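You operate a simulated robot arm through the tools that you are given. There is no shell and no other tool. Be economical: measure what you need, move in short steps, check, and stop when the job is done.

You are at the controls of a simulated two-armed robot. One attempt, no reset.

TASK
Wipe up the spill on the top shelf of the trolley with the blue cloth and put it back.

It is judged by the outcome, as a careful person would: the job done as asked, and still so three seconds after it is handed in. It fails if anything else is knocked over, pushed out of place, dropped, spilled or broken. Flat cloth is picked up by pressing the open fingertips on it (5 to 10 N) and closing them slowly along it; thin cloth reads only 2 to 8 mm in the jaws.

THE ROBOT
Two 7-joint arms with two-finger parallel grippers on one trunk, on a base that drives. Base frame: it is fixed to the floor where the robot stands at the start and does not move with it; the origin is under the middle of the robot, x ahead of it, y to its left, z up; the surface under the hand at the start is at about z = 900. Units: mm, rad, N and s.
The left shoulder is at the start at [70, 163, 1270], the right one opposite. With the tool pointing down near the work surface each hand reaches from about 380 to 880 mm from the robot's upright axis, wherever it stands, measured 20 degrees to its own side. Payload 3.43 kg a hand.
The TCP of each hand is the grasp point between the finger pads, 34 mm short of the fingertips. In the tool frame z runs along the fingers and y along their closing line. The gripper opens to 128 mm. The fingers are 24 mm wide and 12 mm thick; the gripper's body (48 by 130 mm) begins 96 mm behind the TCP.
Orientation is that of the tool frame in the base frame, as a unit quaternion [x, y, z, w]. With the fingers straight down and closing along the base's y, the tool's x points along the base's -x, its y along +y and its z along -z.

THE INTERFACE
- The arms move only by the tool apply_moves. It takes "left_plan", "right_plan" or both (then of equal length, played together; a hand with none holds still); each is a list of rows, each a list of 7 numbers: the shift along the base's x, y, z in mm, then the turn, a rotation vector about the base's x, y, z in degrees, then the opening, from 0 (shut) to 1 (fully open). In form: [[x, y, z, ax, ay, az, claw], ...]. A call has 1 to 8 rows; each row shifts and turns the commanded pose from where the row before left it. Rows are played at 5 a second. More than 50 mm and 0.15 rad between two rows, or a gripper value outside its range, and nothing of the call is played. A pose out of reach is approached as far as the arm can. The call stops where the force on the tool passes 40 N (or 10 N more than at its start, if that is more) or the arm is blocked; 0.2 s more then pass. Each finger travels about 153 mm/s and halts on what it meets, pressing with about 20 N; the grip force reading is that of the motor and also rises with nothing between the fingers. The clock runs only during rows and for 0.2 s after the last one: add rows that do not move to give the fingers time. It gives the time, the measured TCP pose, the force on the tool (base axes), the opening and the grip force at its end, in the units of the frame above (readings bear some noise), with the torque about the TCP (base axes, N m) and any sound that the robot's microphone picked up.
- Cameras (640 x 400 px; columns grow to the right, rows downward): "scene" is now at [118.7, 7.3, 1467]; the picture's right is [0.09, -1.00, 0.00], its down [-0.84, -0.08, -0.54] and it looks along [0.54, 0.05, -0.84] (base axes); focal length 229 px, centre (320, 200). "left" rides on the left gripper at [76, 11, -160] in its tool frame; the picture's right is [-0.15, 0.99, 0.00], its down [-0.88, -0.13, -0.46] and it looks along [-0.45, -0.07, 0.89] (tool axes); focal length 234 px, centre (320, 200). "right" rides on the right gripper at [76, -11, -160] in its tool frame; the picture's right is [0.15, 0.99, 0.00], its down [-0.88, 0.13, -0.46] and it looks along [-0.45, 0.07, 0.89] (tool axes); focal length 234 px, centre (320, 200). There is no depth. A picture from a camera that has moved, and an enlarged one, comes with that camera's place and axes in the base frame and with its lens.
- get_image(camera): a new picture of that camera. The clock stands still meanwhile.
- move_column(by): slides the trunk up (or, below 0, down) by that many mm; the arms and the scene camera ride with it, the base frame stays. It gives what a move gives, with no picture.
- base_move(legs): drives the robot by 1 to 6 legs, each [ahead, left, turn to the left] in mm, mm and rad, along the robot's own axes; the way and the turn of a leg run together, so that a leg with both is an arc; at most 1500 mm and 3.142 rad a leg. The arms and the cameras ride along, it lands a little off, and it stops where it bumps. It gives what a move gives.
- aim_head(pan, tilt): turns the head with the scene camera to pan (to the left, within 1.501 rad either way) and tilt (down, from -0.506 to 1.204), counted from straight ahead of the robot. It gives what a move gives.
- enlarge(camera, box): a new picture of the part [left, top, right, bottom] of that camera's present view, enlarged. The clock stands still meanwhile.
- close_job(): hands the job in; it is judged then, once.

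Go step by step. Nothing tells you exact positions but the pictures and the camera data: compare them with the known pose of the tool, close in by small moves and look again before you grip or let go. The budget is 120 turns and 100 pictures, counting those below and the enlarged ones. Unless the task says otherwise, let go and move clear before handing in, and close with one line.

The tools are called after ">>>" as name(argument=value, ...) on one line, values as JSON. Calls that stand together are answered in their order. apply_moves: Moves the arms, as the interface text tells. Its arguments: {"type":"object","properties":{"left_plan":{"type":"array"},"right_plan":{"type":"array"}},"required":[]} The other tools are called the same way: move_column (by) slides the trunk up or down; base_move (legs) drives the base; aim_head (pan, tilt) turns the head that bears the scene camera; get_image (camera) takes a picture; enlarge (camera, box) takes an enlarged picture of a part of a camera's view; close_job () hands the job in.

At the start:

```text
clock: 0.0
left_tool_pos: [71.0, 255.2, 301.3]
left_tcp_rot: [0.108, 0.993, 0.003, 0.05]
left_force: [-0.1, 0.7, 0.5]
left_moment: [0.01, -0.03, -0.01]
left_gripper_width: 127.8
left_gripper_force: 0.0
right_tool_pos: [683.4, -40.4, 1146.7]
right_tcp_rot: [-0.001, 1.0, 0.0, 0.0]
right_force: [0.2, 0.2, 0.7]
right_moment: [-0.02, -0.01, -0.04]
right_gripper_width: 127.9
right_gripper_force: 0.1
trunk travel left (down, up): [-750.0, 190.0]
robot x, y, heading: [2.7, 5.2, -0.0]
head pan, tilt: [0.093, 1.0]
```

scene: 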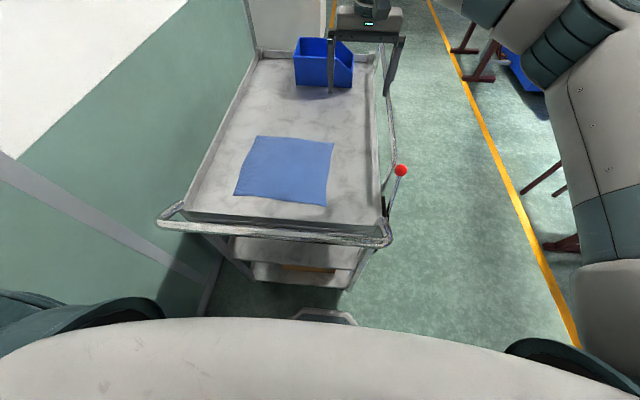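
right: 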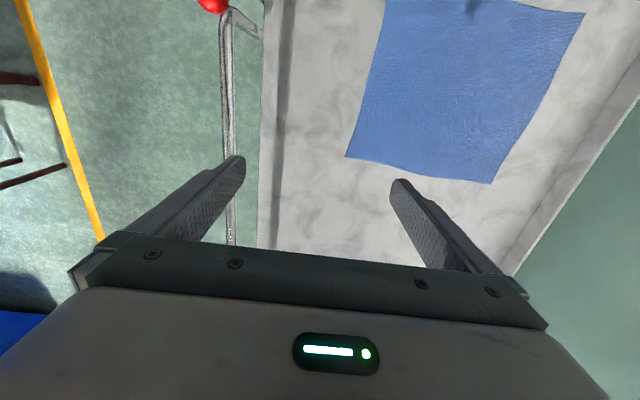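
left: 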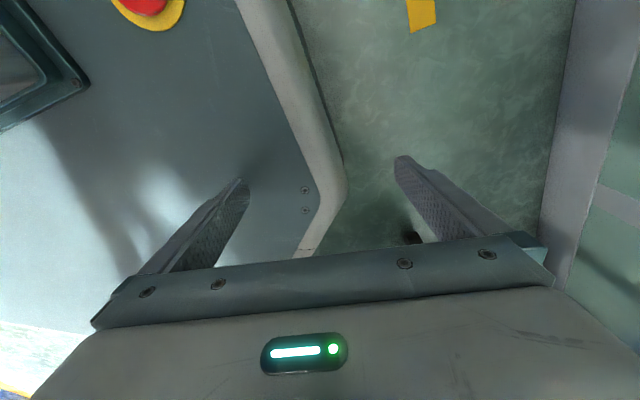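

I see the trolley ahead with a blue cloth on its top shelf and a blue bin farther back; the spill is not obvious yet. I'll look closer.

>>> enlarge(camera="scene", box=[150, 20, 420, 250])

>>> enlarge(camera="right", box=[200, 0, 640, 275])

```text
1.74 times, centred on (285, 135) of scene
camera zoom: at [118.7, 7.3, 1467.0], right [0.09, -1.0, 0.0], down [-0.84, -0.08, -0.54], along [0.54, 0.05, -0.84], focal length 398 px, centre (381, 313)
```

zoom: 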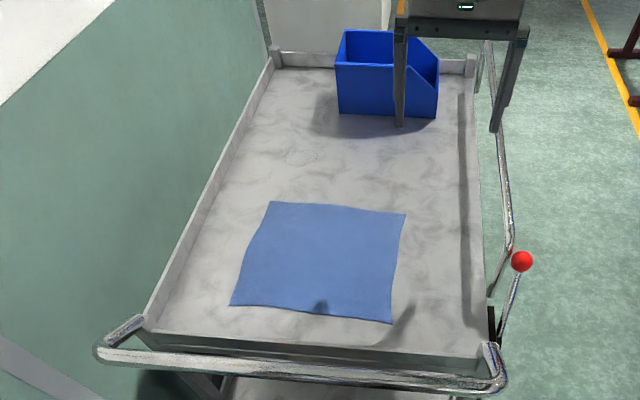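

```text
1.45 times, centred on (420, 138) of right
camera zoom: at [609.1, -51.3, 1305.0], right [-0.15, 0.99, 0.0], down [0.88, 0.13, 0.46], along [0.45, 0.07, -0.89], focal length 341 px, centre (174, 291)
```

zoom: 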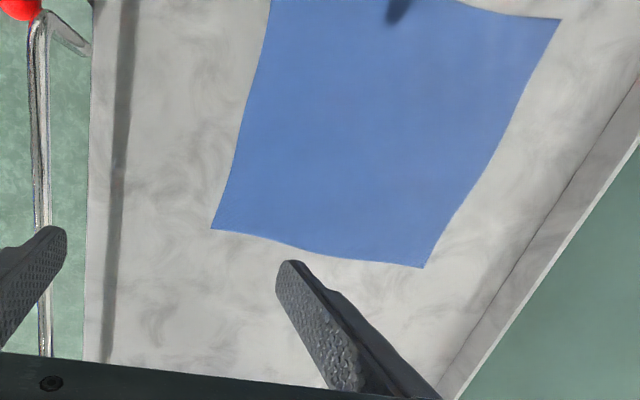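

A faint ring shows beyond the cloth on the left at about (893, 261). I'll zoom in on it and on the rest of the tray.

>>> enlarge(camera="scene", box=[230, 80, 330, 142])

>>> enlarge(camera="scene", box=[300, 40, 400, 102])

>>> aim_head(pan=0.1, tilt=0.7)

>>> get_image(camera="scene")

```text
6.40 times, centred on (280, 111) of scene
camera zoom: at [118.7, 7.3, 1467.0], right [0.09, -1.0, 0.0], down [-0.84, -0.08, -0.54], along [0.54, 0.05, -0.84], focal length 1466 px, centre (576, 770)
```

zoom: 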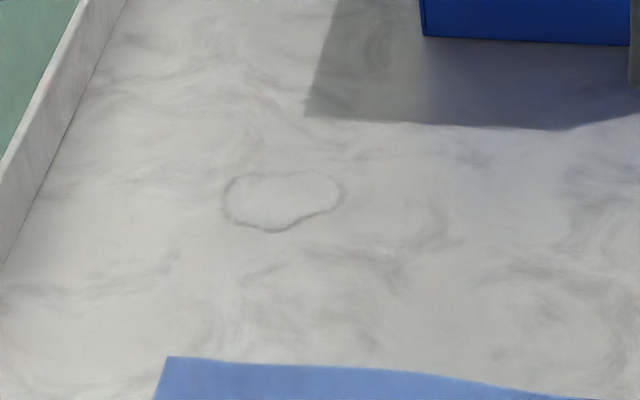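

```text
6.40 times, centred on (350, 71) of scene
camera zoom: at [118.7, 7.3, 1467.0], right [0.09, -1.0, 0.0], down [-0.84, -0.08, -0.54], along [0.54, 0.05, -0.84], focal length 1466 px, centre (128, 1026)
```

zoom: 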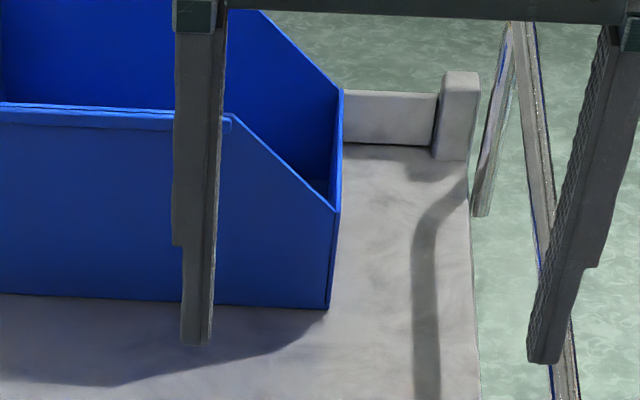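

```text
clock: 0.8
left_tool_pos: [70.5, 254.9, 301.4]
left_tcp_rot: [0.108, 0.993, 0.003, 0.05]
left_force: [-0.7, 0.4, 0.5]
left_moment: [0.01, 0.02, -0.01]
left_gripper_width: 128.0
left_gripper_force: 0.2
right_tool_pos: [683.9, -39.6, 1145.7]
right_tcp_rot: [0.001, 1.0, -0.001, 0.0]
right_force: [0.2, -0.1, -0.3]
right_moment: [-0.01, -0.03, 0.0]
right_gripper_width: 127.8
right_gripper_force: 0.0
trunk travel left (down, up): [-750.0, 190.0]
robot x, y, heading: [1.7, 2.3, -0.006]
head pan, tilt: [0.099, 0.7]
```

```text
92 pictures are left
camera scene: at [133.8, 9.4, 1490.3], right [0.1, -1.0, 0.0], down [-0.64, -0.06, -0.76], along [0.76, 0.08, -0.64], focal length 229 px, centre (320, 200)
```

scene: 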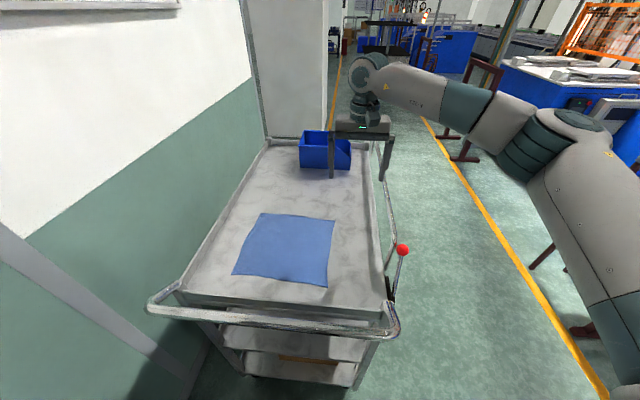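

The spill is a clear puddle, about 75 mm across, near (880, 260), and it's too far for the right hand from here. Before driving I'll check the clearance to the front and left.

>>> aim_head(pan=0.1, tilt=1.2)

>>> get_image(camera="scene")

>>> aim_head(pan=1.3, tilt=0.9)

>>> get_image(camera="scene")

```text
clock: 1.7
left_tool_pos: [71.3, 255.1, 301.0]
left_tcp_rot: [0.108, 0.993, 0.002, 0.05]
left_force: [0.0, -0.7, -0.2]
left_moment: [0.01, 0.01, -0.01]
left_gripper_width: 128.0
left_gripper_force: 0.1
right_tool_pos: [682.6, -39.6, 1147.1]
right_tcp_rot: [0.0, 1.0, 0.001, 0.0]
right_force: [0.3, -0.6, -0.9]
right_moment: [0.0, -0.03, 0.0]
right_gripper_width: 128.2
right_gripper_force: 0.1
trunk travel left (down, up): [-750.0, 190.0]
robot x, y, heading: [-0.3, 3.2, 0.003]
head pan, tilt: [0.099, 1.201]
```

```text
91 pictures are left
camera scene: at [105.0, 6.5, 1454.5], right [0.1, -1.0, 0.0], down [-0.93, -0.09, -0.36], along [0.36, 0.04, -0.93], focal length 229 px, centre (320, 200)
```

scene: 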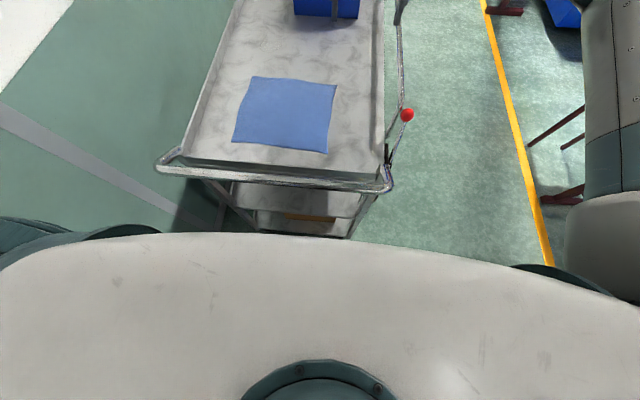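

```text
clock: 3.1
left_tool_pos: [70.7, 255.4, 301.4]
left_tcp_rot: [0.107, 0.993, 0.002, 0.05]
left_force: [0.4, -0.4, -0.3]
left_moment: [0.0, -0.02, 0.03]
left_gripper_width: 128.3
left_gripper_force: 0.1
right_tool_pos: [682.3, -38.7, 1146.0]
right_tcp_rot: [0.0, 1.0, 0.0, 0.0]
right_force: [-0.6, 0.7, 1.0]
right_moment: [-0.01, 0.01, 0.03]
right_gripper_width: 128.0
right_gripper_force: 0.1
trunk travel left (down, up): [-750.0, 190.0]
robot x, y, heading: [-0.0, 1.5, -0.002]
head pan, tilt: [1.3, 0.901]
```

```text
90 pictures are left
camera scene: at [69.6, 73.7, 1474.2], right [0.96, -0.27, 0.0], down [-0.21, -0.76, -0.62], along [0.17, 0.6, -0.78], focal length 229 px, centre (320, 200)
```

scene: 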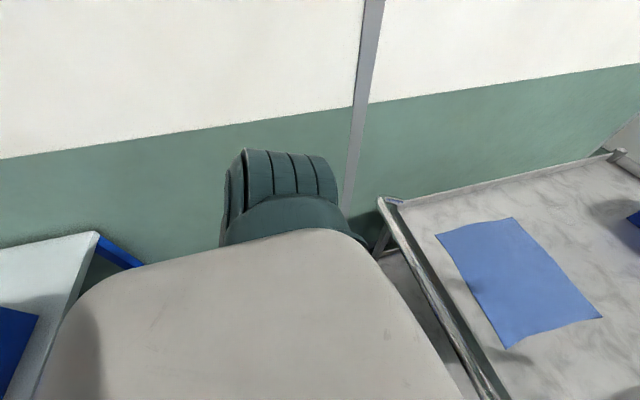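

The left side is tight (wall), but the aisle on the right looks wide. I plan to drive round to the trolley's right side and face it there, so I'll check that aisle first.

>>> aim_head(pan=-0.9, tilt=0.6)

>>> get_image(camera="scene")

>>> aim_head(pan=-1.5, tilt=0.7)

>>> get_image(camera="scene")

```text
clock: 5.2
left_tool_pos: [71.9, 255.1, 300.5]
left_tcp_rot: [0.108, 0.993, 0.003, 0.051]
left_force: [-0.3, 1.1, 0.6]
left_moment: [0.0, 0.02, -0.04]
left_gripper_width: 128.0
left_gripper_force: 0.0
right_tool_pos: [683.4, -40.7, 1146.1]
right_tcp_rot: [0.0, 1.0, 0.0, 0.0]
right_force: [-1.1, 0.3, 0.5]
right_moment: [-0.01, 0.0, 0.03]
right_gripper_width: 127.9
right_gripper_force: 0.2
trunk travel left (down, up): [-750.0, 190.0]
robot x, y, heading: [-1.9, -0.9, 0.001]
head pan, tilt: [-0.901, 0.6]
```

```text
89 pictures are left
camera scene: at [104.3, -68.3, 1499.0], right [-0.78, -0.62, 0.0], down [-0.35, 0.44, -0.82], along [0.51, -0.65, -0.57], focal length 229 px, centre (320, 200)
```

scene: 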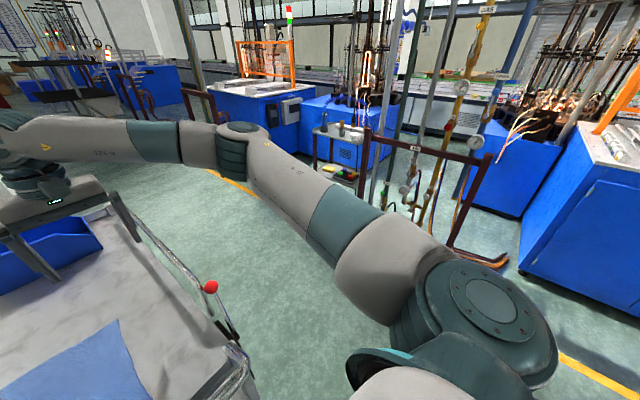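

```text
clock: 6.2
left_tool_pos: [70.6, 255.2, 301.2]
left_tcp_rot: [0.108, 0.993, 0.001, 0.051]
left_force: [1.1, -0.1, -0.3]
left_moment: [-0.02, 0.01, 0.0]
left_gripper_width: 128.1
left_gripper_force: 0.0
right_tool_pos: [683.1, -40.3, 1146.7]
right_tcp_rot: [0.0, 1.0, -0.001, 0.0]
right_force: [-0.5, -0.6, 0.0]
right_moment: [0.02, -0.03, 0.02]
right_gripper_width: 127.9
right_gripper_force: 0.1
trunk travel left (down, up): [-750.0, 190.0]
robot x, y, heading: [-2.2, -0.0, -0.002]
head pan, tilt: [-1.499, 0.7]
```

```text
88 pictures are left
camera scene: at [55.5, -83.8, 1490.4], right [-1.0, -0.07, 0.0], down [-0.05, 0.64, -0.77], along [0.06, -0.76, -0.64], focal length 229 px, centre (320, 200)
```

scene: 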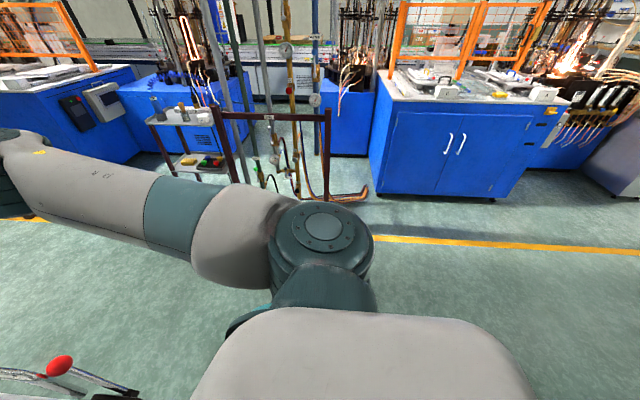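

The aisle is clear, so I'll drive right, ahead, then turn left to face the trolley's long side.

>>> base_move(legs=[[0, -680, 0], [770, 0, 0], [0, 0, 1.571]])

>>> aim_head(pan=0.0, tilt=0.85)

>>> get_image(camera="scene")

```text
clock: 17.6
left_tool_pos: [514.6, -619.1, 300.9]
left_tcp_rot: [-0.625, 0.779, 0.037, 0.034]
left_force: [0.0, -0.8, 0.0]
left_moment: [0.05, 0.01, 0.02]
left_gripper_width: 128.2
left_gripper_force: 0.0
right_tool_pos: [811.7, -6.9, 1145.6]
right_tcp_rot: [-0.706, 0.708, 0.0, 0.0]
right_force: [0.8, 0.0, 0.4]
right_moment: [0.04, -0.01, 0.02]
right_gripper_width: 128.1
right_gripper_force: 0.0
trunk travel left (down, up): [-750.0, 190.0]
robot x, y, heading: [770.2, -689.5, 1.57]
head pan, tilt: [-1.499, 0.7]
```

```text
clock: 19.2
left_tool_pos: [515.8, -618.1, 300.4]
left_tcp_rot: [-0.624, 0.78, 0.037, 0.034]
left_force: [0.2, 0.1, -0.5]
left_moment: [0.0, 0.02, -0.03]
left_gripper_width: 127.9
left_gripper_force: 0.1
right_tool_pos: [812.0, -7.1, 1146.0]
right_tcp_rot: [-0.706, 0.708, 0.0, 0.0]
right_force: [-0.2, 1.2, 0.3]
right_moment: [0.0, 0.0, 0.02]
right_gripper_width: 128.3
right_gripper_force: 0.0
trunk travel left (down, up): [-750.0, 190.0]
robot x, y, heading: [769.5, -692.9, 1.572]
head pan, tilt: [0.0, 0.85]
```

```text
87 pictures are left
camera scene: at [769.4, -561.1, 1478.1], right [1.0, 0.0, 0.0], down [0.0, -0.75, -0.66], along [0.0, 0.66, -0.75], focal length 229 px, centre (320, 200)
```

scene: 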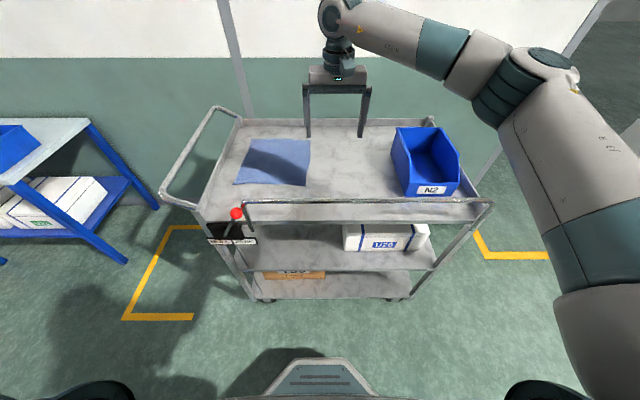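

Now I face the trolley's side, with a lever and label on it. I'll read the label since it may be the trolley's brake.

>>> enlarge(camera="scene", box=[180, 190, 280, 252])

>>> enlarge(camera="scene", box=[190, 100, 500, 300])

```text
6.40 times, centred on (230, 221) of scene
camera zoom: at [769.4, -561.1, 1478.1], right [1.0, 0.0, 0.0], down [0.0, -0.75, -0.66], along [0.0, 0.66, -0.75], focal length 1466 px, centre (896, 66)
```

zoom: 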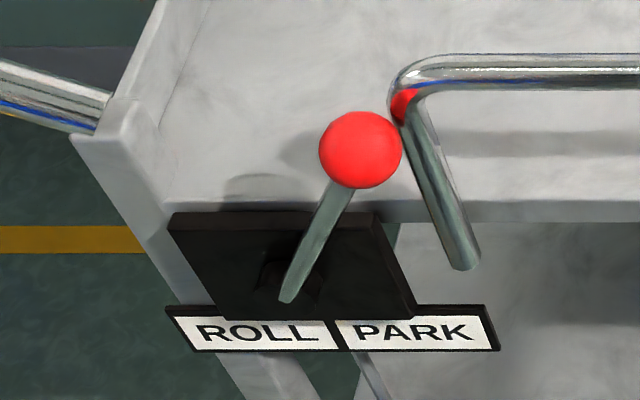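

```text
2.00 times, centred on (345, 200) of scene
camera zoom: at [769.4, -561.1, 1478.1], right [1.0, 0.0, 0.0], down [0.0, -0.75, -0.66], along [0.0, 0.66, -0.75], focal length 458 px, centre (270, 200)
```

zoom: 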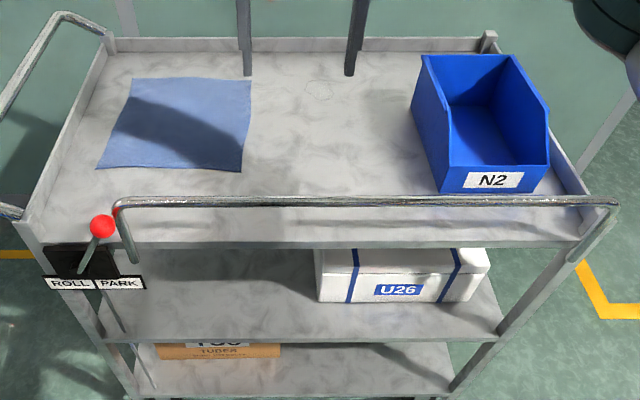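

The lever leans to PARK, so the trolley is braked, and the puddle checks out at about (872, 259) with the cloth spanning x 460–730, y 20–300. I'll move closer, 210 mm, and look.

>>> base_move(legs=[[205, 0, 0]])

>>> get_image(camera="scene")

>>> get_image(camera="right")

```text
clock: 20.8
left_tool_pos: [516.5, -410.2, 302.1]
left_tcp_rot: [-0.622, 0.781, 0.037, 0.034]
left_force: [0.1, 0.2, -0.2]
left_moment: [-0.01, 0.0, 0.0]
left_gripper_width: 128.0
left_gripper_force: 0.1
right_tool_pos: [818.5, 198.0, 1146.3]
right_tcp_rot: [-0.705, 0.709, 0.0, 0.0]
right_force: [0.4, 0.4, 0.5]
right_moment: [0.02, 0.01, 0.01]
right_gripper_width: 128.2
right_gripper_force: 0.1
trunk travel left (down, up): [-750.0, 190.0]
robot x, y, heading: [771.1, -487.1, 1.56]
head pan, tilt: [0.0, 0.85]
```

```text
84 pictures are left
camera scene: at [771.4, -354.8, 1478.2], right [1.0, -0.01, 0.0], down [-0.01, -0.75, -0.66], along [0.01, 0.66, -0.75], focal length 229 px, centre (320, 200)
```

scene: 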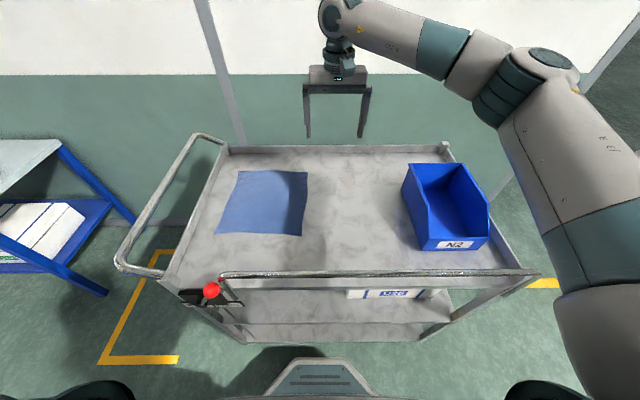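

```text
83 pictures are left
camera right: at [829.8, 122.4, 1305.2], right [-0.99, -0.14, 0.0], down [-0.12, 0.88, 0.46], along [-0.06, 0.45, -0.89], focal length 234 px, centre (320, 200)
```

right: 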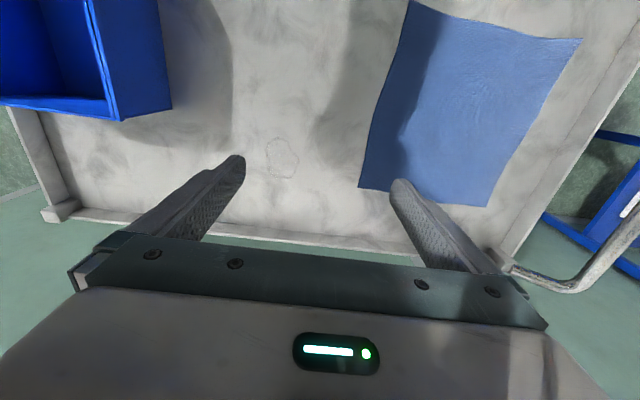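

Everything agrees: puddle about (878, 256), cloth's near edge at x ≈ 728. I'll bring the right hand above (678, 200) with the jaws opened about 60 mm and come down in part.

>>> apply_moves(right_plan=[[-35, 0, 0, 0, 0, 0, 0.47], [-35, 1, 0, 0, 0, 0, 0.47], [-35, 1, -10, 0, 0, 0, 0.47], [-35, 0, -40, 0, 0, 0, 0.47], [0, 0, -40, 0, 0, 0, 0.47], [0, 0, -40, 0, 0, 0, 0.47], [0, 0, -35, 0, 0, 0, 0.47]])

>>> get_image(camera="right")

>>> enlarge(camera="scene", box=[200, 120, 420, 258])

```text
refused: row 4 steps farther than a row can; nothing moved
```

```text
82 pictures are left
camera right: at [829.8, 122.4, 1305.2], right [-0.99, -0.14, 0.0], down [-0.12, 0.88, 0.46], along [-0.06, 0.45, -0.89], focal length 234 px, centre (320, 200)
```

right: 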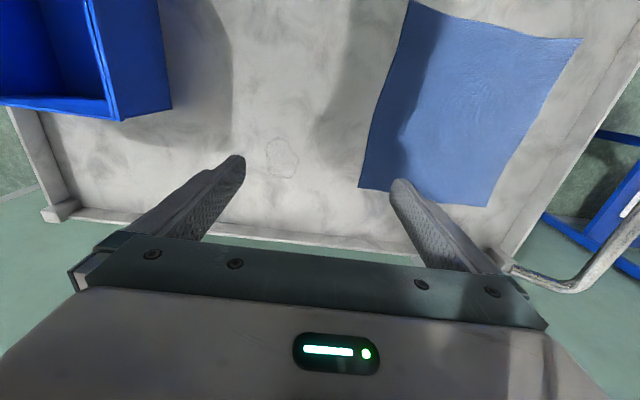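

```text
2.90 times, centred on (310, 189) of scene
camera zoom: at [771.4, -354.8, 1478.2], right [1.0, -0.01, 0.0], down [-0.01, -0.75, -0.66], along [0.01, 0.66, -0.75], focal length 664 px, centre (349, 232)
```

zoom: 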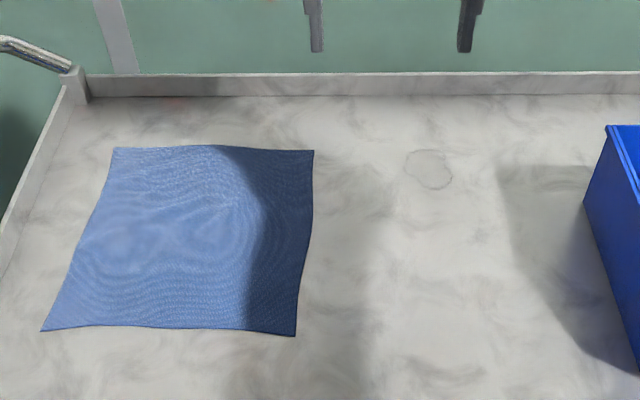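

That call was refused because one row stepped too far. I'll resend it with smaller rows.

>>> apply_moves(right_plan=[[-35, 0, 0, 0, 0, 0, 0.47], [-35, 1, 0, 0, 0, 0, 0.47], [-35, 1, -20, 0, 0, 0, 0.47], [-35, 0, -30, 0, 0, 0, 0.47], [0, 0, -40, 0, 0, 0, 0.47], [0, 0, -40, 0, 0, 0, 0.47], [0, 0, -35, 0, 0, 0, 0.47]])

>>> get_image(camera="right")

>>> get_image(camera="scene")

```text
clock: 22.4
left_tool_pos: [516.3, -411.4, 302.2]
left_tcp_rot: [-0.622, 0.781, 0.036, 0.034]
left_force: [-0.2, 0.1, 0.6]
left_moment: [-0.02, 0.01, -0.02]
left_gripper_width: 128.0
left_gripper_force: 0.0
right_tool_pos: [676.5, 201.5, 981.4]
right_tcp_rot: [-0.704, 0.71, -0.001, 0.0]
right_force: [-0.6, 0.5, 0.5]
right_moment: [0.02, -0.01, 0.04]
right_gripper_width: 60.1
right_gripper_force: 0.0
trunk travel left (down, up): [-750.0, 190.0]
robot x, y, heading: [771.4, -482.0, 1.562]
head pan, tilt: [0.0, 0.85]
```

```text
80 pictures are left
camera right: at [689.4, 125.5, 1140.4], right [-0.99, -0.14, 0.0], down [-0.12, 0.88, 0.46], along [-0.06, 0.45, -0.89], focal length 234 px, centre (320, 200)
```

right: 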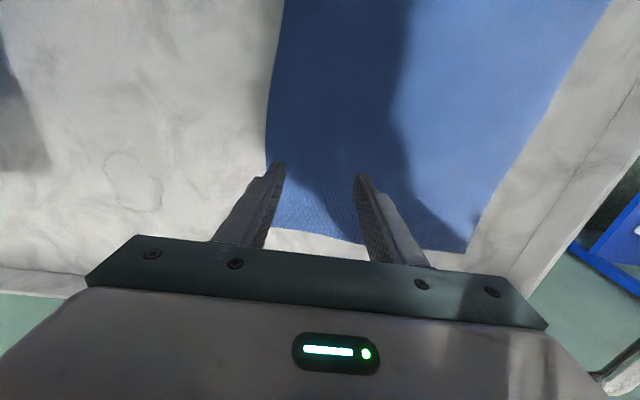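

```text
79 pictures are left
camera scene: at [771.4, -354.3, 1478.1], right [1.0, -0.01, 0.0], down [-0.01, -0.75, -0.66], along [0.01, 0.66, -0.75], focal length 229 px, centre (320, 200)
```

scene: 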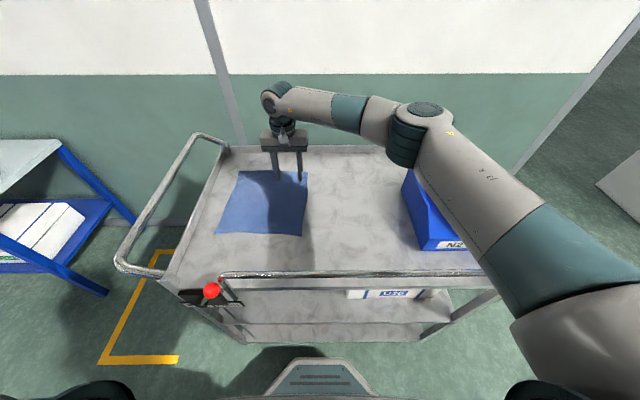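

The fingers are over the cloth by its right-hand edge. I'll descend gently to contact.

>>> apply_moves(right_plan=[[-6, 0, -20, 0, 0, 0, 0.47], [0, 0, -15, 0, 0, 0, 0.47], [0, 0, -6, 0, 0, 0, 0.47], [0, 0, -3, 0, 0, 0, 0.47], [0, 0, 0, 0, 0, 0, 0.47]])

```text
clock: 23.6
left_tool_pos: [517.0, -411.1, 301.2]
left_tcp_rot: [-0.622, 0.781, 0.038, 0.034]
left_force: [-0.3, -0.1, 0.1]
left_moment: [0.01, 0.0, -0.02]
left_gripper_width: 127.9
left_gripper_force: 0.0
right_tool_pos: [672.1, 200.5, 936.8]
right_tcp_rot: [-0.704, 0.71, 0.0, -0.001]
right_force: [0.4, -1.0, -0.5]
right_moment: [-0.01, 0.01, 0.0]
right_gripper_width: 60.0
right_gripper_force: 0.2
trunk travel left (down, up): [-750.0, 190.0]
robot x, y, heading: [769.1, -482.7, 1.559]
head pan, tilt: [0.0, 0.85]
```

>>> apply_moves(right_plan=[[0, 0, -2, 0, 0, 0, 0.47], [0, 0, -1, 0, 0, 0, 0.47], [0, 0, 0, 0, 0, 0, 0.47]])

```text
clock: 24.4
left_tool_pos: [516.4, -411.4, 302.0]
left_tcp_rot: [-0.622, 0.782, 0.037, 0.034]
left_force: [0.0, 0.7, 0.7]
left_moment: [0.0, -0.03, -0.01]
left_gripper_width: 128.0
left_gripper_force: 0.0
right_tool_pos: [670.5, 201.0, 935.1]
right_tcp_rot: [-0.704, 0.711, 0.001, 0.001]
right_force: [-1.0, 0.6, 7.4]
right_moment: [0.02, -0.12, 0.01]
right_gripper_width: 60.0
right_gripper_force: 0.0
trunk travel left (down, up): [-750.0, 190.0]
robot x, y, heading: [768.8, -482.7, 1.562]
head pan, tilt: [0.0, 0.85]
```

Contact at 7.4 N, which is in the right range. I'll close the fingers slowly along the cloth.

>>> apply_moves(right_plan=[[0, 0, 0, 0, 0, 0, 0.4], [0, 0, 0, 0, 0, 0, 0.33], [0, 0, 0, 0, 0, 0, 0.26], [0, 0, 0, 0, 0, 0, 0.19], [0, 0, 0, 0, 0, 0, 0.12], [0, 0, 0, 0, 0, 0, 0.05], [0, 0, 0, 0, 0, 0, 0], [0, 0, 0, 0, 0, 0, 0]])

>>> get_image(camera="right")

>>> enlarge(camera="scene", box=[200, 120, 420, 258])

```text
clock: 26.2
left_tool_pos: [516.3, -410.7, 301.0]
left_tcp_rot: [-0.622, 0.781, 0.037, 0.034]
left_force: [-0.2, -0.1, 0.1]
left_moment: [0.0, 0.01, 0.02]
left_gripper_width: 128.2
left_gripper_force: 0.0
right_tool_pos: [671.3, 199.3, 934.8]
right_tcp_rot: [-0.704, 0.71, 0.0, 0.0]
right_force: [-0.7, -0.3, 11.4]
right_moment: [-0.03, 0.03, 0.0]
right_gripper_width: 2.7
right_gripper_force: 19.9
trunk travel left (down, up): [-750.0, 190.0]
robot x, y, heading: [772.8, -486.2, 1.564]
head pan, tilt: [0.0, 0.85]
```

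```text
78 pictures are left
camera right: at [684.2, 123.4, 1094.1], right [-0.99, -0.14, 0.0], down [-0.12, 0.88, 0.46], along [-0.06, 0.45, -0.89], focal length 234 px, centre (320, 200)
```

right: 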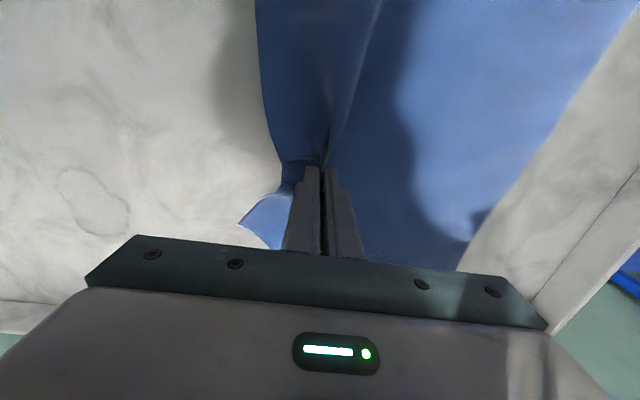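

```text
2.90 times, centred on (310, 189) of scene
camera zoom: at [771.7, -356.4, 1478.3], right [1.0, -0.01, 0.0], down [-0.01, -0.75, -0.66], along [0.01, 0.66, -0.75], focal length 664 px, centre (349, 232)
```

zoom: 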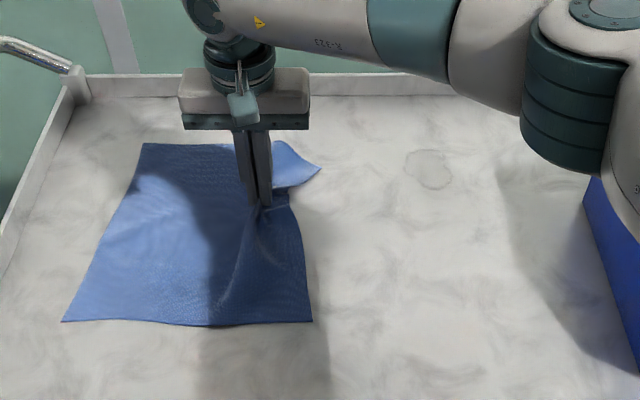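

The cloth is pinched with 2.7 mm in the jaws. I'll drag it toward the puddle, staying lightly pressed.

>>> apply_moves(right_plan=[[15, 5, 1, 0, 0, 0, 0], [25, 7, 0, 0, 0, 0, 0], [25, 7, 0, 0, 0, 0, 0], [25, 7, 0, 0, 0, 0, 0], [25, 7, 0, 0, 0, 0, 0], [0, 0, 0, 0, 0, 0, 0]])

>>> get_image(camera="scene")

>>> get_image(camera="right")

```text
clock: 27.6
left_tool_pos: [517.1, -411.1, 300.7]
left_tcp_rot: [-0.622, 0.781, 0.037, 0.034]
left_force: [0.5, 0.4, 0.6]
left_moment: [-0.05, -0.01, 0.01]
left_gripper_width: 128.0
left_gripper_force: 0.0
right_tool_pos: [786.0, 232.1, 934.8]
right_tcp_rot: [-0.703, 0.711, -0.001, 0.0]
right_force: [0.0, -0.6, 0.9]
right_moment: [0.04, -0.04, 0.02]
right_gripper_width: 2.9
right_gripper_force: 20.1
trunk travel left (down, up): [-750.0, 190.0]
robot x, y, heading: [770.1, -487.3, 1.558]
head pan, tilt: [0.0, 0.85]
```

```text
76 pictures are left
camera scene: at [770.9, -355.1, 1478.1], right [1.0, -0.01, 0.0], down [-0.01, -0.75, -0.66], along [0.01, 0.66, -0.75], focal length 229 px, centre (320, 200)
```

scene: 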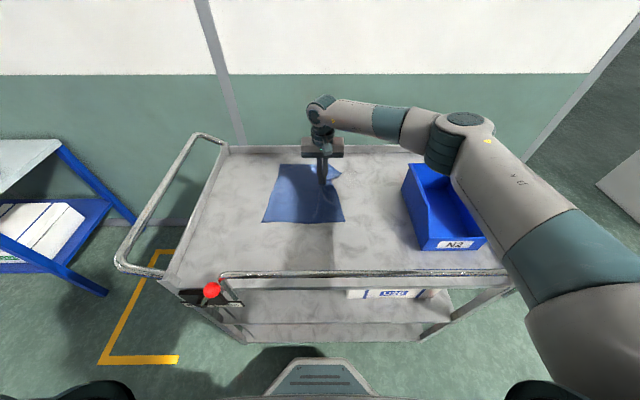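

```text
75 pictures are left
camera right: at [797.6, 155.2, 1094.4], right [-0.99, -0.14, 0.0], down [-0.12, 0.88, 0.46], along [-0.06, 0.45, -0.89], focal length 234 px, centre (320, 200)
```

right: 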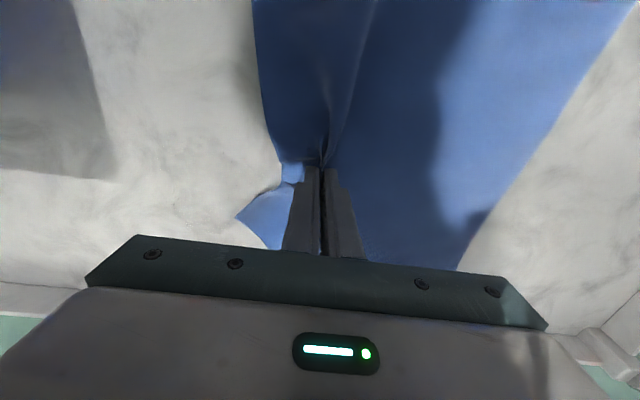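

The cloth drags along nicely. I'll check where the puddle is relative to it now.

>>> enlarge(camera="right", box=[100, 120, 300, 245])

>>> enlarge(camera="scene", box=[250, 140, 410, 240])

```text
3.20 times, centred on (200, 182) of right
camera zoom: at [797.6, 155.2, 1094.4], right [-0.99, -0.14, 0.0], down [-0.12, 0.88, 0.46], along [-0.06, 0.45, -0.89], focal length 749 px, centre (704, 256)
```

zoom: 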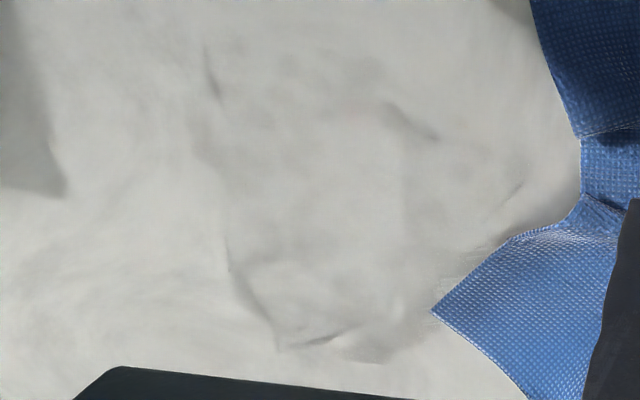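

```text
4.00 times, centred on (330, 190) of scene
camera zoom: at [770.9, -355.1, 1478.1], right [1.0, -0.01, 0.0], down [-0.01, -0.75, -0.66], along [0.01, 0.66, -0.75], focal length 916 px, centre (280, 240)
```

zoom: 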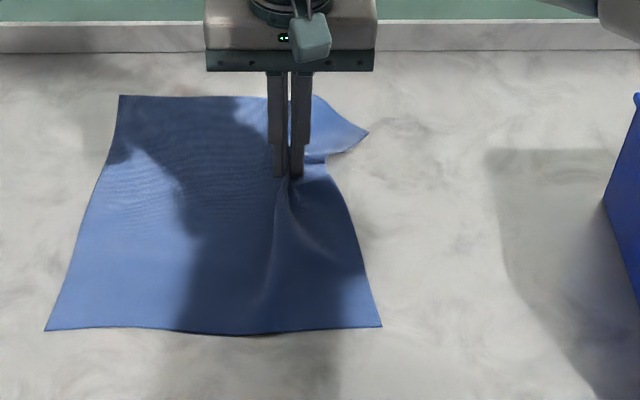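

Part of the ring is still faintly visible ahead of the cloth. I'll continue onto it, pressing slightly more.

>>> apply_moves(right_plan=[[20, 4, -1, 0, 0, 0, 0], [20, -8, -0.5, 0, 0, 0, 0], [20, 0, 0, 0, 0, 0, 0], [25, 0, 0, 0, 0, 0, 0], [25, 0, 0, 0, 0, 0, 0], [20, 0, 0, 0, 0, 0, 0], [0, 0, 0, 0, 0, 0, 0]])

>>> get_image(camera="right")

>>> get_image(camera="scene")

```text
clock: 29.2
left_tool_pos: [516.8, -411.0, 300.8]
left_tcp_rot: [-0.622, 0.782, 0.038, 0.035]
left_force: [-0.8, -0.5, 0.1]
left_moment: [-0.02, 0.03, 0.02]
left_gripper_width: 128.2
left_gripper_force: 0.1
right_tool_pos: [916.2, 228.6, 935.5]
right_tcp_rot: [-0.704, 0.71, 0.0, 0.0]
right_force: [-1.2, 1.2, 13.1]
right_moment: [0.0, 0.02, 0.0]
right_gripper_width: 2.9
right_gripper_force: 20.0
trunk travel left (down, up): [-750.0, 190.0]
robot x, y, heading: [770.1, -484.1, 1.567]
head pan, tilt: [0.0, 0.85]
```

```text
72 pictures are left
camera right: at [927.9, 152.6, 1094.0], right [-0.99, -0.14, 0.0], down [-0.12, 0.88, 0.46], along [-0.06, 0.45, -0.89], focal length 234 px, centre (320, 200)
```

right: 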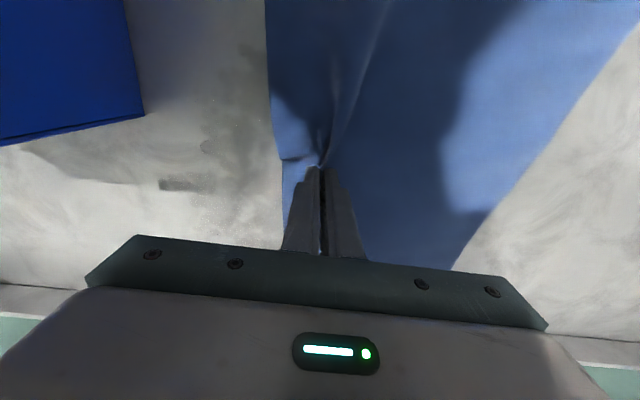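

```text
71 pictures are left
camera scene: at [770.6, -356.5, 1478.4], right [1.0, -0.01, 0.0], down [-0.01, -0.75, -0.66], along [0.01, 0.66, -0.75], focal length 229 px, centre (320, 200)
```

scene: 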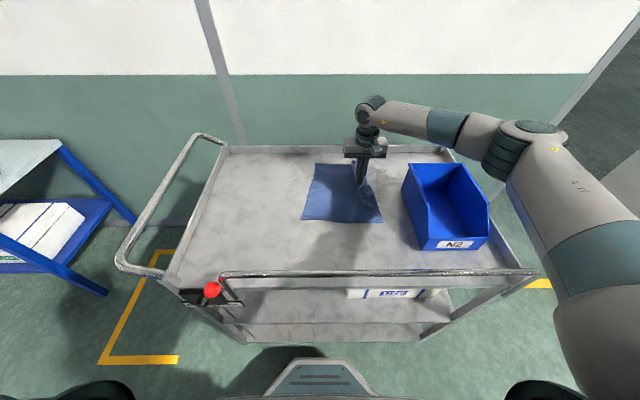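

The cloth now lies over the puddle. I'll rub back and forth across y 228–295 with light pressure.

>>> apply_moves(right_plan=[[0, 15, 0.3, 0, 0, 0, 0], [-25, 0, 0, 0, 0, 0, 0], [-25, 0, 0, 0, 0, 0, 0], [-30, 0, 0, 0, 0, 0, 0], [0, 15, 0, 0, 0, 0, 0], [25, 0, 0, 0, 0, 0, 0], [25, 0, 0, 0, 0, 0, 0], [30, 0, 0, 0, 0, 0, 0]])

>>> apply_moves(right_plan=[[0, 15, 0, 0, 0, 0, 0], [-25, 0, 0, 0, 0, 0, 0], [-25, 0, 0, 0, 0, 0, 0], [-30, 0, 0, 0, 0, 0, 0], [0, 15, 0, 0, 0, 0, 0], [25, 0, 0, 0, 0, 0, 0], [25, 0, 0, 0, 0, 0, 0], [30, 0, 0, 0, 0, 0, 0]])

>>> get_image(camera="right")

>>> enlarge(camera="scene", box=[270, 120, 490, 258])

```text
clock: 31.0
left_tool_pos: [516.3, -411.5, 301.6]
left_tcp_rot: [-0.622, 0.781, 0.037, 0.033]
left_force: [-0.5, -0.3, -0.3]
left_moment: [0.01, 0.0, -0.03]
left_gripper_width: 128.2
left_gripper_force: 0.0
right_tool_pos: [918.0, 258.5, 935.4]
right_tcp_rot: [-0.704, 0.71, 0.001, 0.0]
right_force: [-1.5, 1.6, 11.8]
right_moment: [0.03, 0.08, 0.02]
right_gripper_width: 2.8
right_gripper_force: 19.9
trunk travel left (down, up): [-750.0, 190.0]
robot x, y, heading: [772.6, -488.2, 1.56]
head pan, tilt: [0.0, 0.85]
```

```text
clock: 32.8
left_tool_pos: [517.9, -410.8, 301.8]
left_tcp_rot: [-0.622, 0.781, 0.037, 0.034]
left_force: [-1.2, 0.2, 0.0]
left_moment: [-0.01, 0.0, 0.0]
left_gripper_width: 128.1
left_gripper_force: 0.0
right_tool_pos: [919.0, 289.0, 935.1]
right_tcp_rot: [-0.704, 0.71, 0.001, 0.0]
right_force: [-1.8, 0.5, 8.0]
right_moment: [0.03, 0.09, -0.04]
right_gripper_width: 2.9
right_gripper_force: 20.5
trunk travel left (down, up): [-750.0, 190.0]
robot x, y, heading: [772.2, -481.6, 1.557]
head pan, tilt: [0.0, 0.85]
```

```text
70 pictures are left
camera right: at [931.2, 212.5, 1094.0], right [-0.99, -0.14, 0.0], down [-0.12, 0.88, 0.46], along [-0.06, 0.45, -0.89], focal length 234 px, centre (320, 200)
```

right: 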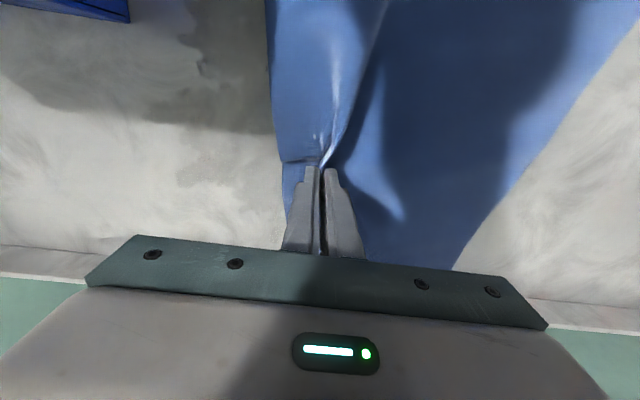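

```text
2.90 times, centred on (380, 189) of scene
camera zoom: at [772.7, -356.1, 1478.3], right [1.0, -0.01, 0.0], down [-0.01, -0.75, -0.66], along [0.01, 0.66, -0.75], focal length 664 px, centre (146, 232)
```

zoom: 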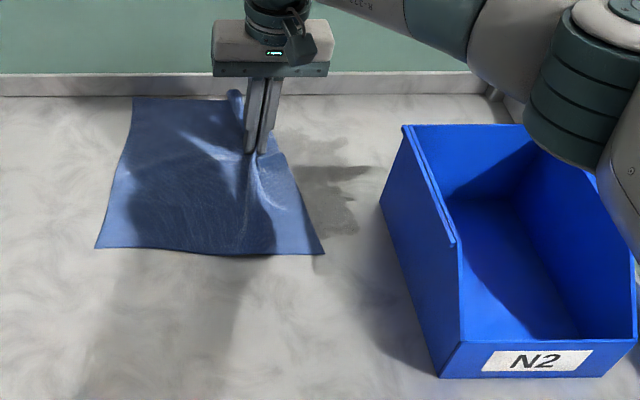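

There is a dark irregular patch just past the cloth's right-hand edge; I need to tell whether it's a wet smear or a shadow.

>>> enlarge(camera="scene", box=[350, 150, 430, 200])

>>> apply_moves(right_plan=[[-25, -10, 0, 0, 0, 0, 0], [-25, -10, 0, 0, 0, 0, 0], [0, 0, 0, 0, 0, 0, 0]])

>>> enlarge(camera="scene", box=[350, 150, 430, 200])

>>> get_image(camera="right")

```text
8.00 times, centred on (390, 175) of scene
camera zoom: at [772.7, -356.1, 1478.3], right [1.0, -0.01, 0.0], down [-0.01, -0.75, -0.66], along [0.01, 0.66, -0.75], focal length 1832 px, centre (-240, 400)
```

zoom: 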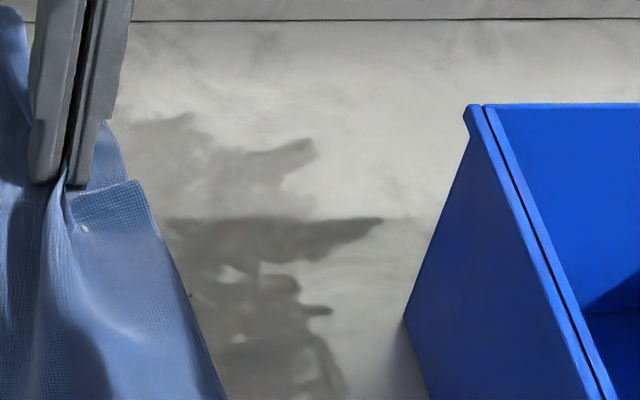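

```text
clock: 33.6
left_tool_pos: [517.3, -412.3, 301.5]
left_tcp_rot: [-0.622, 0.782, 0.037, 0.034]
left_force: [0.0, 0.6, -0.3]
left_moment: [-0.01, -0.03, -0.05]
left_gripper_width: 128.0
left_gripper_force: 0.2
right_tool_pos: [868.8, 265.7, 934.6]
right_tcp_rot: [-0.703, 0.711, 0.001, 0.0]
right_force: [1.4, 1.7, 15.3]
right_moment: [0.01, -0.07, -0.02]
right_gripper_width: 2.7
right_gripper_force: 20.5
trunk travel left (down, up): [-750.0, 190.0]
robot x, y, heading: [769.2, -482.1, 1.561]
head pan, tilt: [0.0, 0.85]
```

```text
8.00 times, centred on (390, 175) of scene
camera zoom: at [772.0, -356.7, 1478.4], right [1.0, -0.01, 0.0], down [-0.01, -0.75, -0.66], along [0.01, 0.66, -0.75], focal length 1832 px, centre (-240, 400)
```

zoom: 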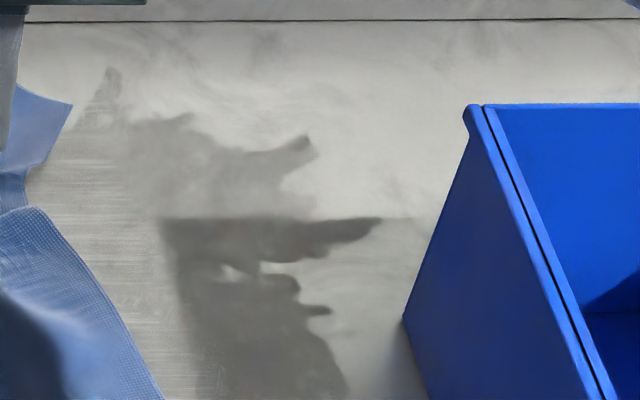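

```text
66 pictures are left
camera right: at [881.7, 191.9, 1094.0], right [-0.99, -0.14, 0.0], down [-0.12, 0.88, 0.46], along [-0.06, 0.45, -0.89], focal length 234 px, centre (320, 200)
```

right: 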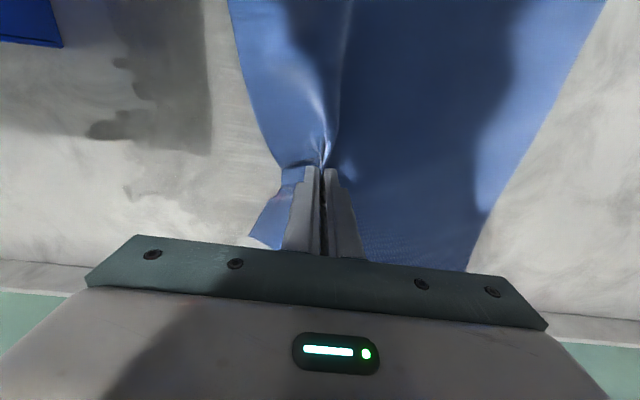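

The dark patch stayed put when the hand moved, so it's liquid pushed ahead of the cloth. I'll lift the cloth edge a little, back off, and map the wet area.

>>> apply_moves(right_plan=[[-20, 0, 20, 0, 0, 0, 0], [-30, 0, 25, 0, 0, 0, 0], [-35, 0, 20, 0, 0, 0, 0], [-35, 0, 0, 0, 0, 0, 0], [-35, 0, 0, 0, 0, 0, 0], [0, 0, 0, 0, 0, 0, 0]])

>>> enlarge(camera="scene", box=[270, 140, 430, 240])

>>> get_image(camera="right")

```text
clock: 35.0
left_tool_pos: [518.0, -410.6, 301.4]
left_tcp_rot: [-0.622, 0.781, 0.038, 0.033]
left_force: [0.2, 0.1, 0.6]
left_moment: [-0.02, 0.02, -0.02]
left_gripper_width: 128.0
left_gripper_force: 0.0
right_tool_pos: [713.6, 270.0, 1001.2]
right_tcp_rot: [-0.704, 0.711, 0.001, -0.001]
right_force: [0.6, -0.4, -0.3]
right_moment: [0.01, 0.0, 0.04]
right_gripper_width: 2.8
right_gripper_force: 19.9
trunk travel left (down, up): [-750.0, 190.0]
robot x, y, heading: [770.6, -480.6, 1.565]
head pan, tilt: [0.0, 0.85]
```

```text
4.00 times, centred on (350, 190) of scene
camera zoom: at [773.2, -354.5, 1478.1], right [1.0, -0.01, 0.0], down [-0.01, -0.75, -0.66], along [0.01, 0.66, -0.75], focal length 916 px, centre (200, 240)
```

zoom: 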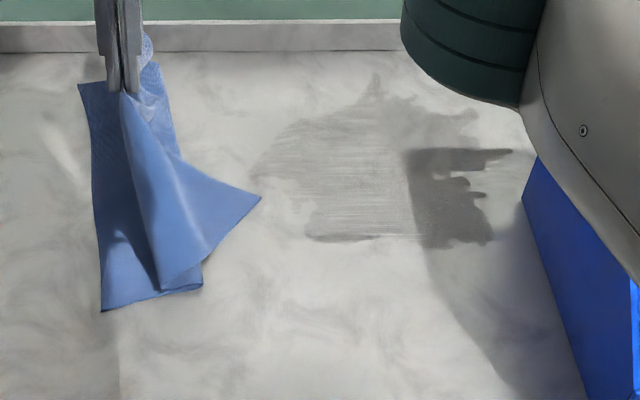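

```text
64 pictures are left
camera right: at [726.6, 193.2, 1159.2], right [-0.99, -0.14, 0.0], down [-0.12, 0.88, 0.46], along [-0.06, 0.45, -0.89], focal length 234 px, centre (320, 200)
```

right: 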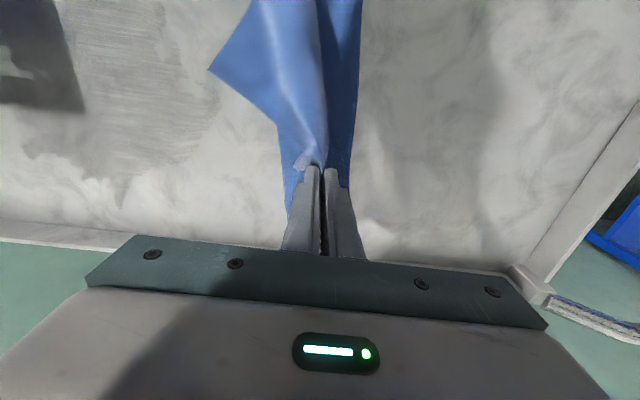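

The wet area now spans about x 830–1070, y 150–370, and the middle is only a thin streaky film. I'll carry the cloth over its far (+x) end and wipe inward from there.

>>> apply_moves(right_plan=[[44, 4, 5, 0, 0, 0, 0], [44, 4, 0, 0, 0, 0, 0], [44, 4, 0, 0, 0, 0, 0], [44, 4, 0, 0, 0, 0, 0], [44, 4, 0, 0, 0, 0, 0], [44, 4, 0, 0, 0, 0, 0], [44, 4, 0, 0, 0, 0, 0], [40, 4, 0, 0, 0, 0, 0]])

>>> get_image(camera="scene")

>>> get_image(camera="right")

```text
clock: 36.8
left_tool_pos: [518.5, -411.4, 301.8]
left_tcp_rot: [-0.623, 0.781, 0.037, 0.034]
left_force: [-0.3, -0.2, -0.5]
left_moment: [0.03, 0.05, -0.03]
left_gripper_width: 128.0
left_gripper_force: 0.0
right_tool_pos: [1061.0, 299.9, 1001.6]
right_tcp_rot: [-0.704, 0.711, 0.001, -0.001]
right_force: [0.0, 0.1, -1.0]
right_moment: [0.0, 0.01, 0.0]
right_gripper_width: 2.7
right_gripper_force: 20.1
trunk travel left (down, up): [-750.0, 190.0]
robot x, y, heading: [771.1, -481.3, 1.557]
head pan, tilt: [0.0, 0.85]
```

```text
63 pictures are left
camera scene: at [772.8, -354.9, 1478.1], right [1.0, -0.01, 0.0], down [-0.01, -0.75, -0.66], along [0.01, 0.66, -0.75], focal length 229 px, centre (320, 200)
```

scene: 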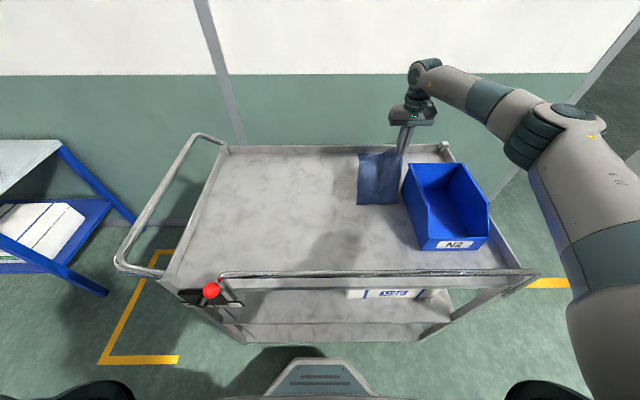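

```text
62 pictures are left
camera right: at [1072.9, 223.6, 1161.2], right [-0.99, -0.14, 0.0], down [-0.12, 0.88, 0.46], along [-0.06, 0.45, -0.89], focal length 234 px, centre (320, 200)
```

right: 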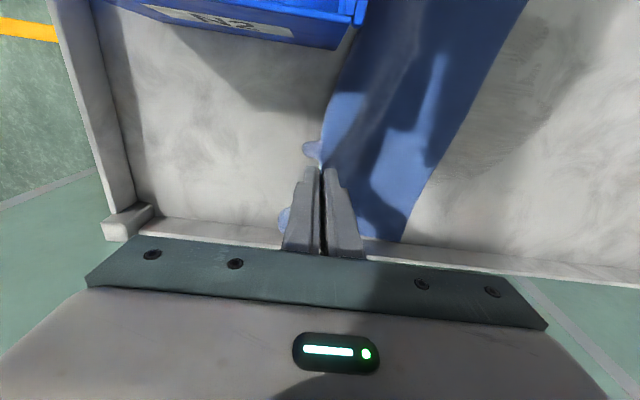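

The cloth hangs clear of the bin, on the wet area. I'll lower it and rub inward (−x).

>>> apply_moves(right_plan=[[0, 0, -30, 0, 0, 0, 0], [0, 0, -25, 0, 0, 0, 0], [0, 0, -8, 0, 0, 0, 0], [0, 0, -2, 0, 0, 0, 0], [0, 0, 0, 0, 0, 0, 0]])

```text
clock: 38.0
left_tool_pos: [516.0, -411.2, 299.9]
left_tcp_rot: [-0.622, 0.781, 0.036, 0.033]
left_force: [0.2, -0.2, 0.6]
left_moment: [0.02, -0.02, -0.01]
left_gripper_width: 127.9
left_gripper_force: 0.1
right_tool_pos: [1058.9, 302.2, 940.1]
right_tcp_rot: [-0.703, 0.711, 0.001, 0.001]
right_force: [0.2, -0.3, 3.4]
right_moment: [0.04, -0.08, 0.02]
right_gripper_width: 2.6
right_gripper_force: 20.2
trunk travel left (down, up): [-750.0, 190.0]
robot x, y, heading: [770.4, -481.0, 1.566]
head pan, tilt: [0.0, 0.85]
```

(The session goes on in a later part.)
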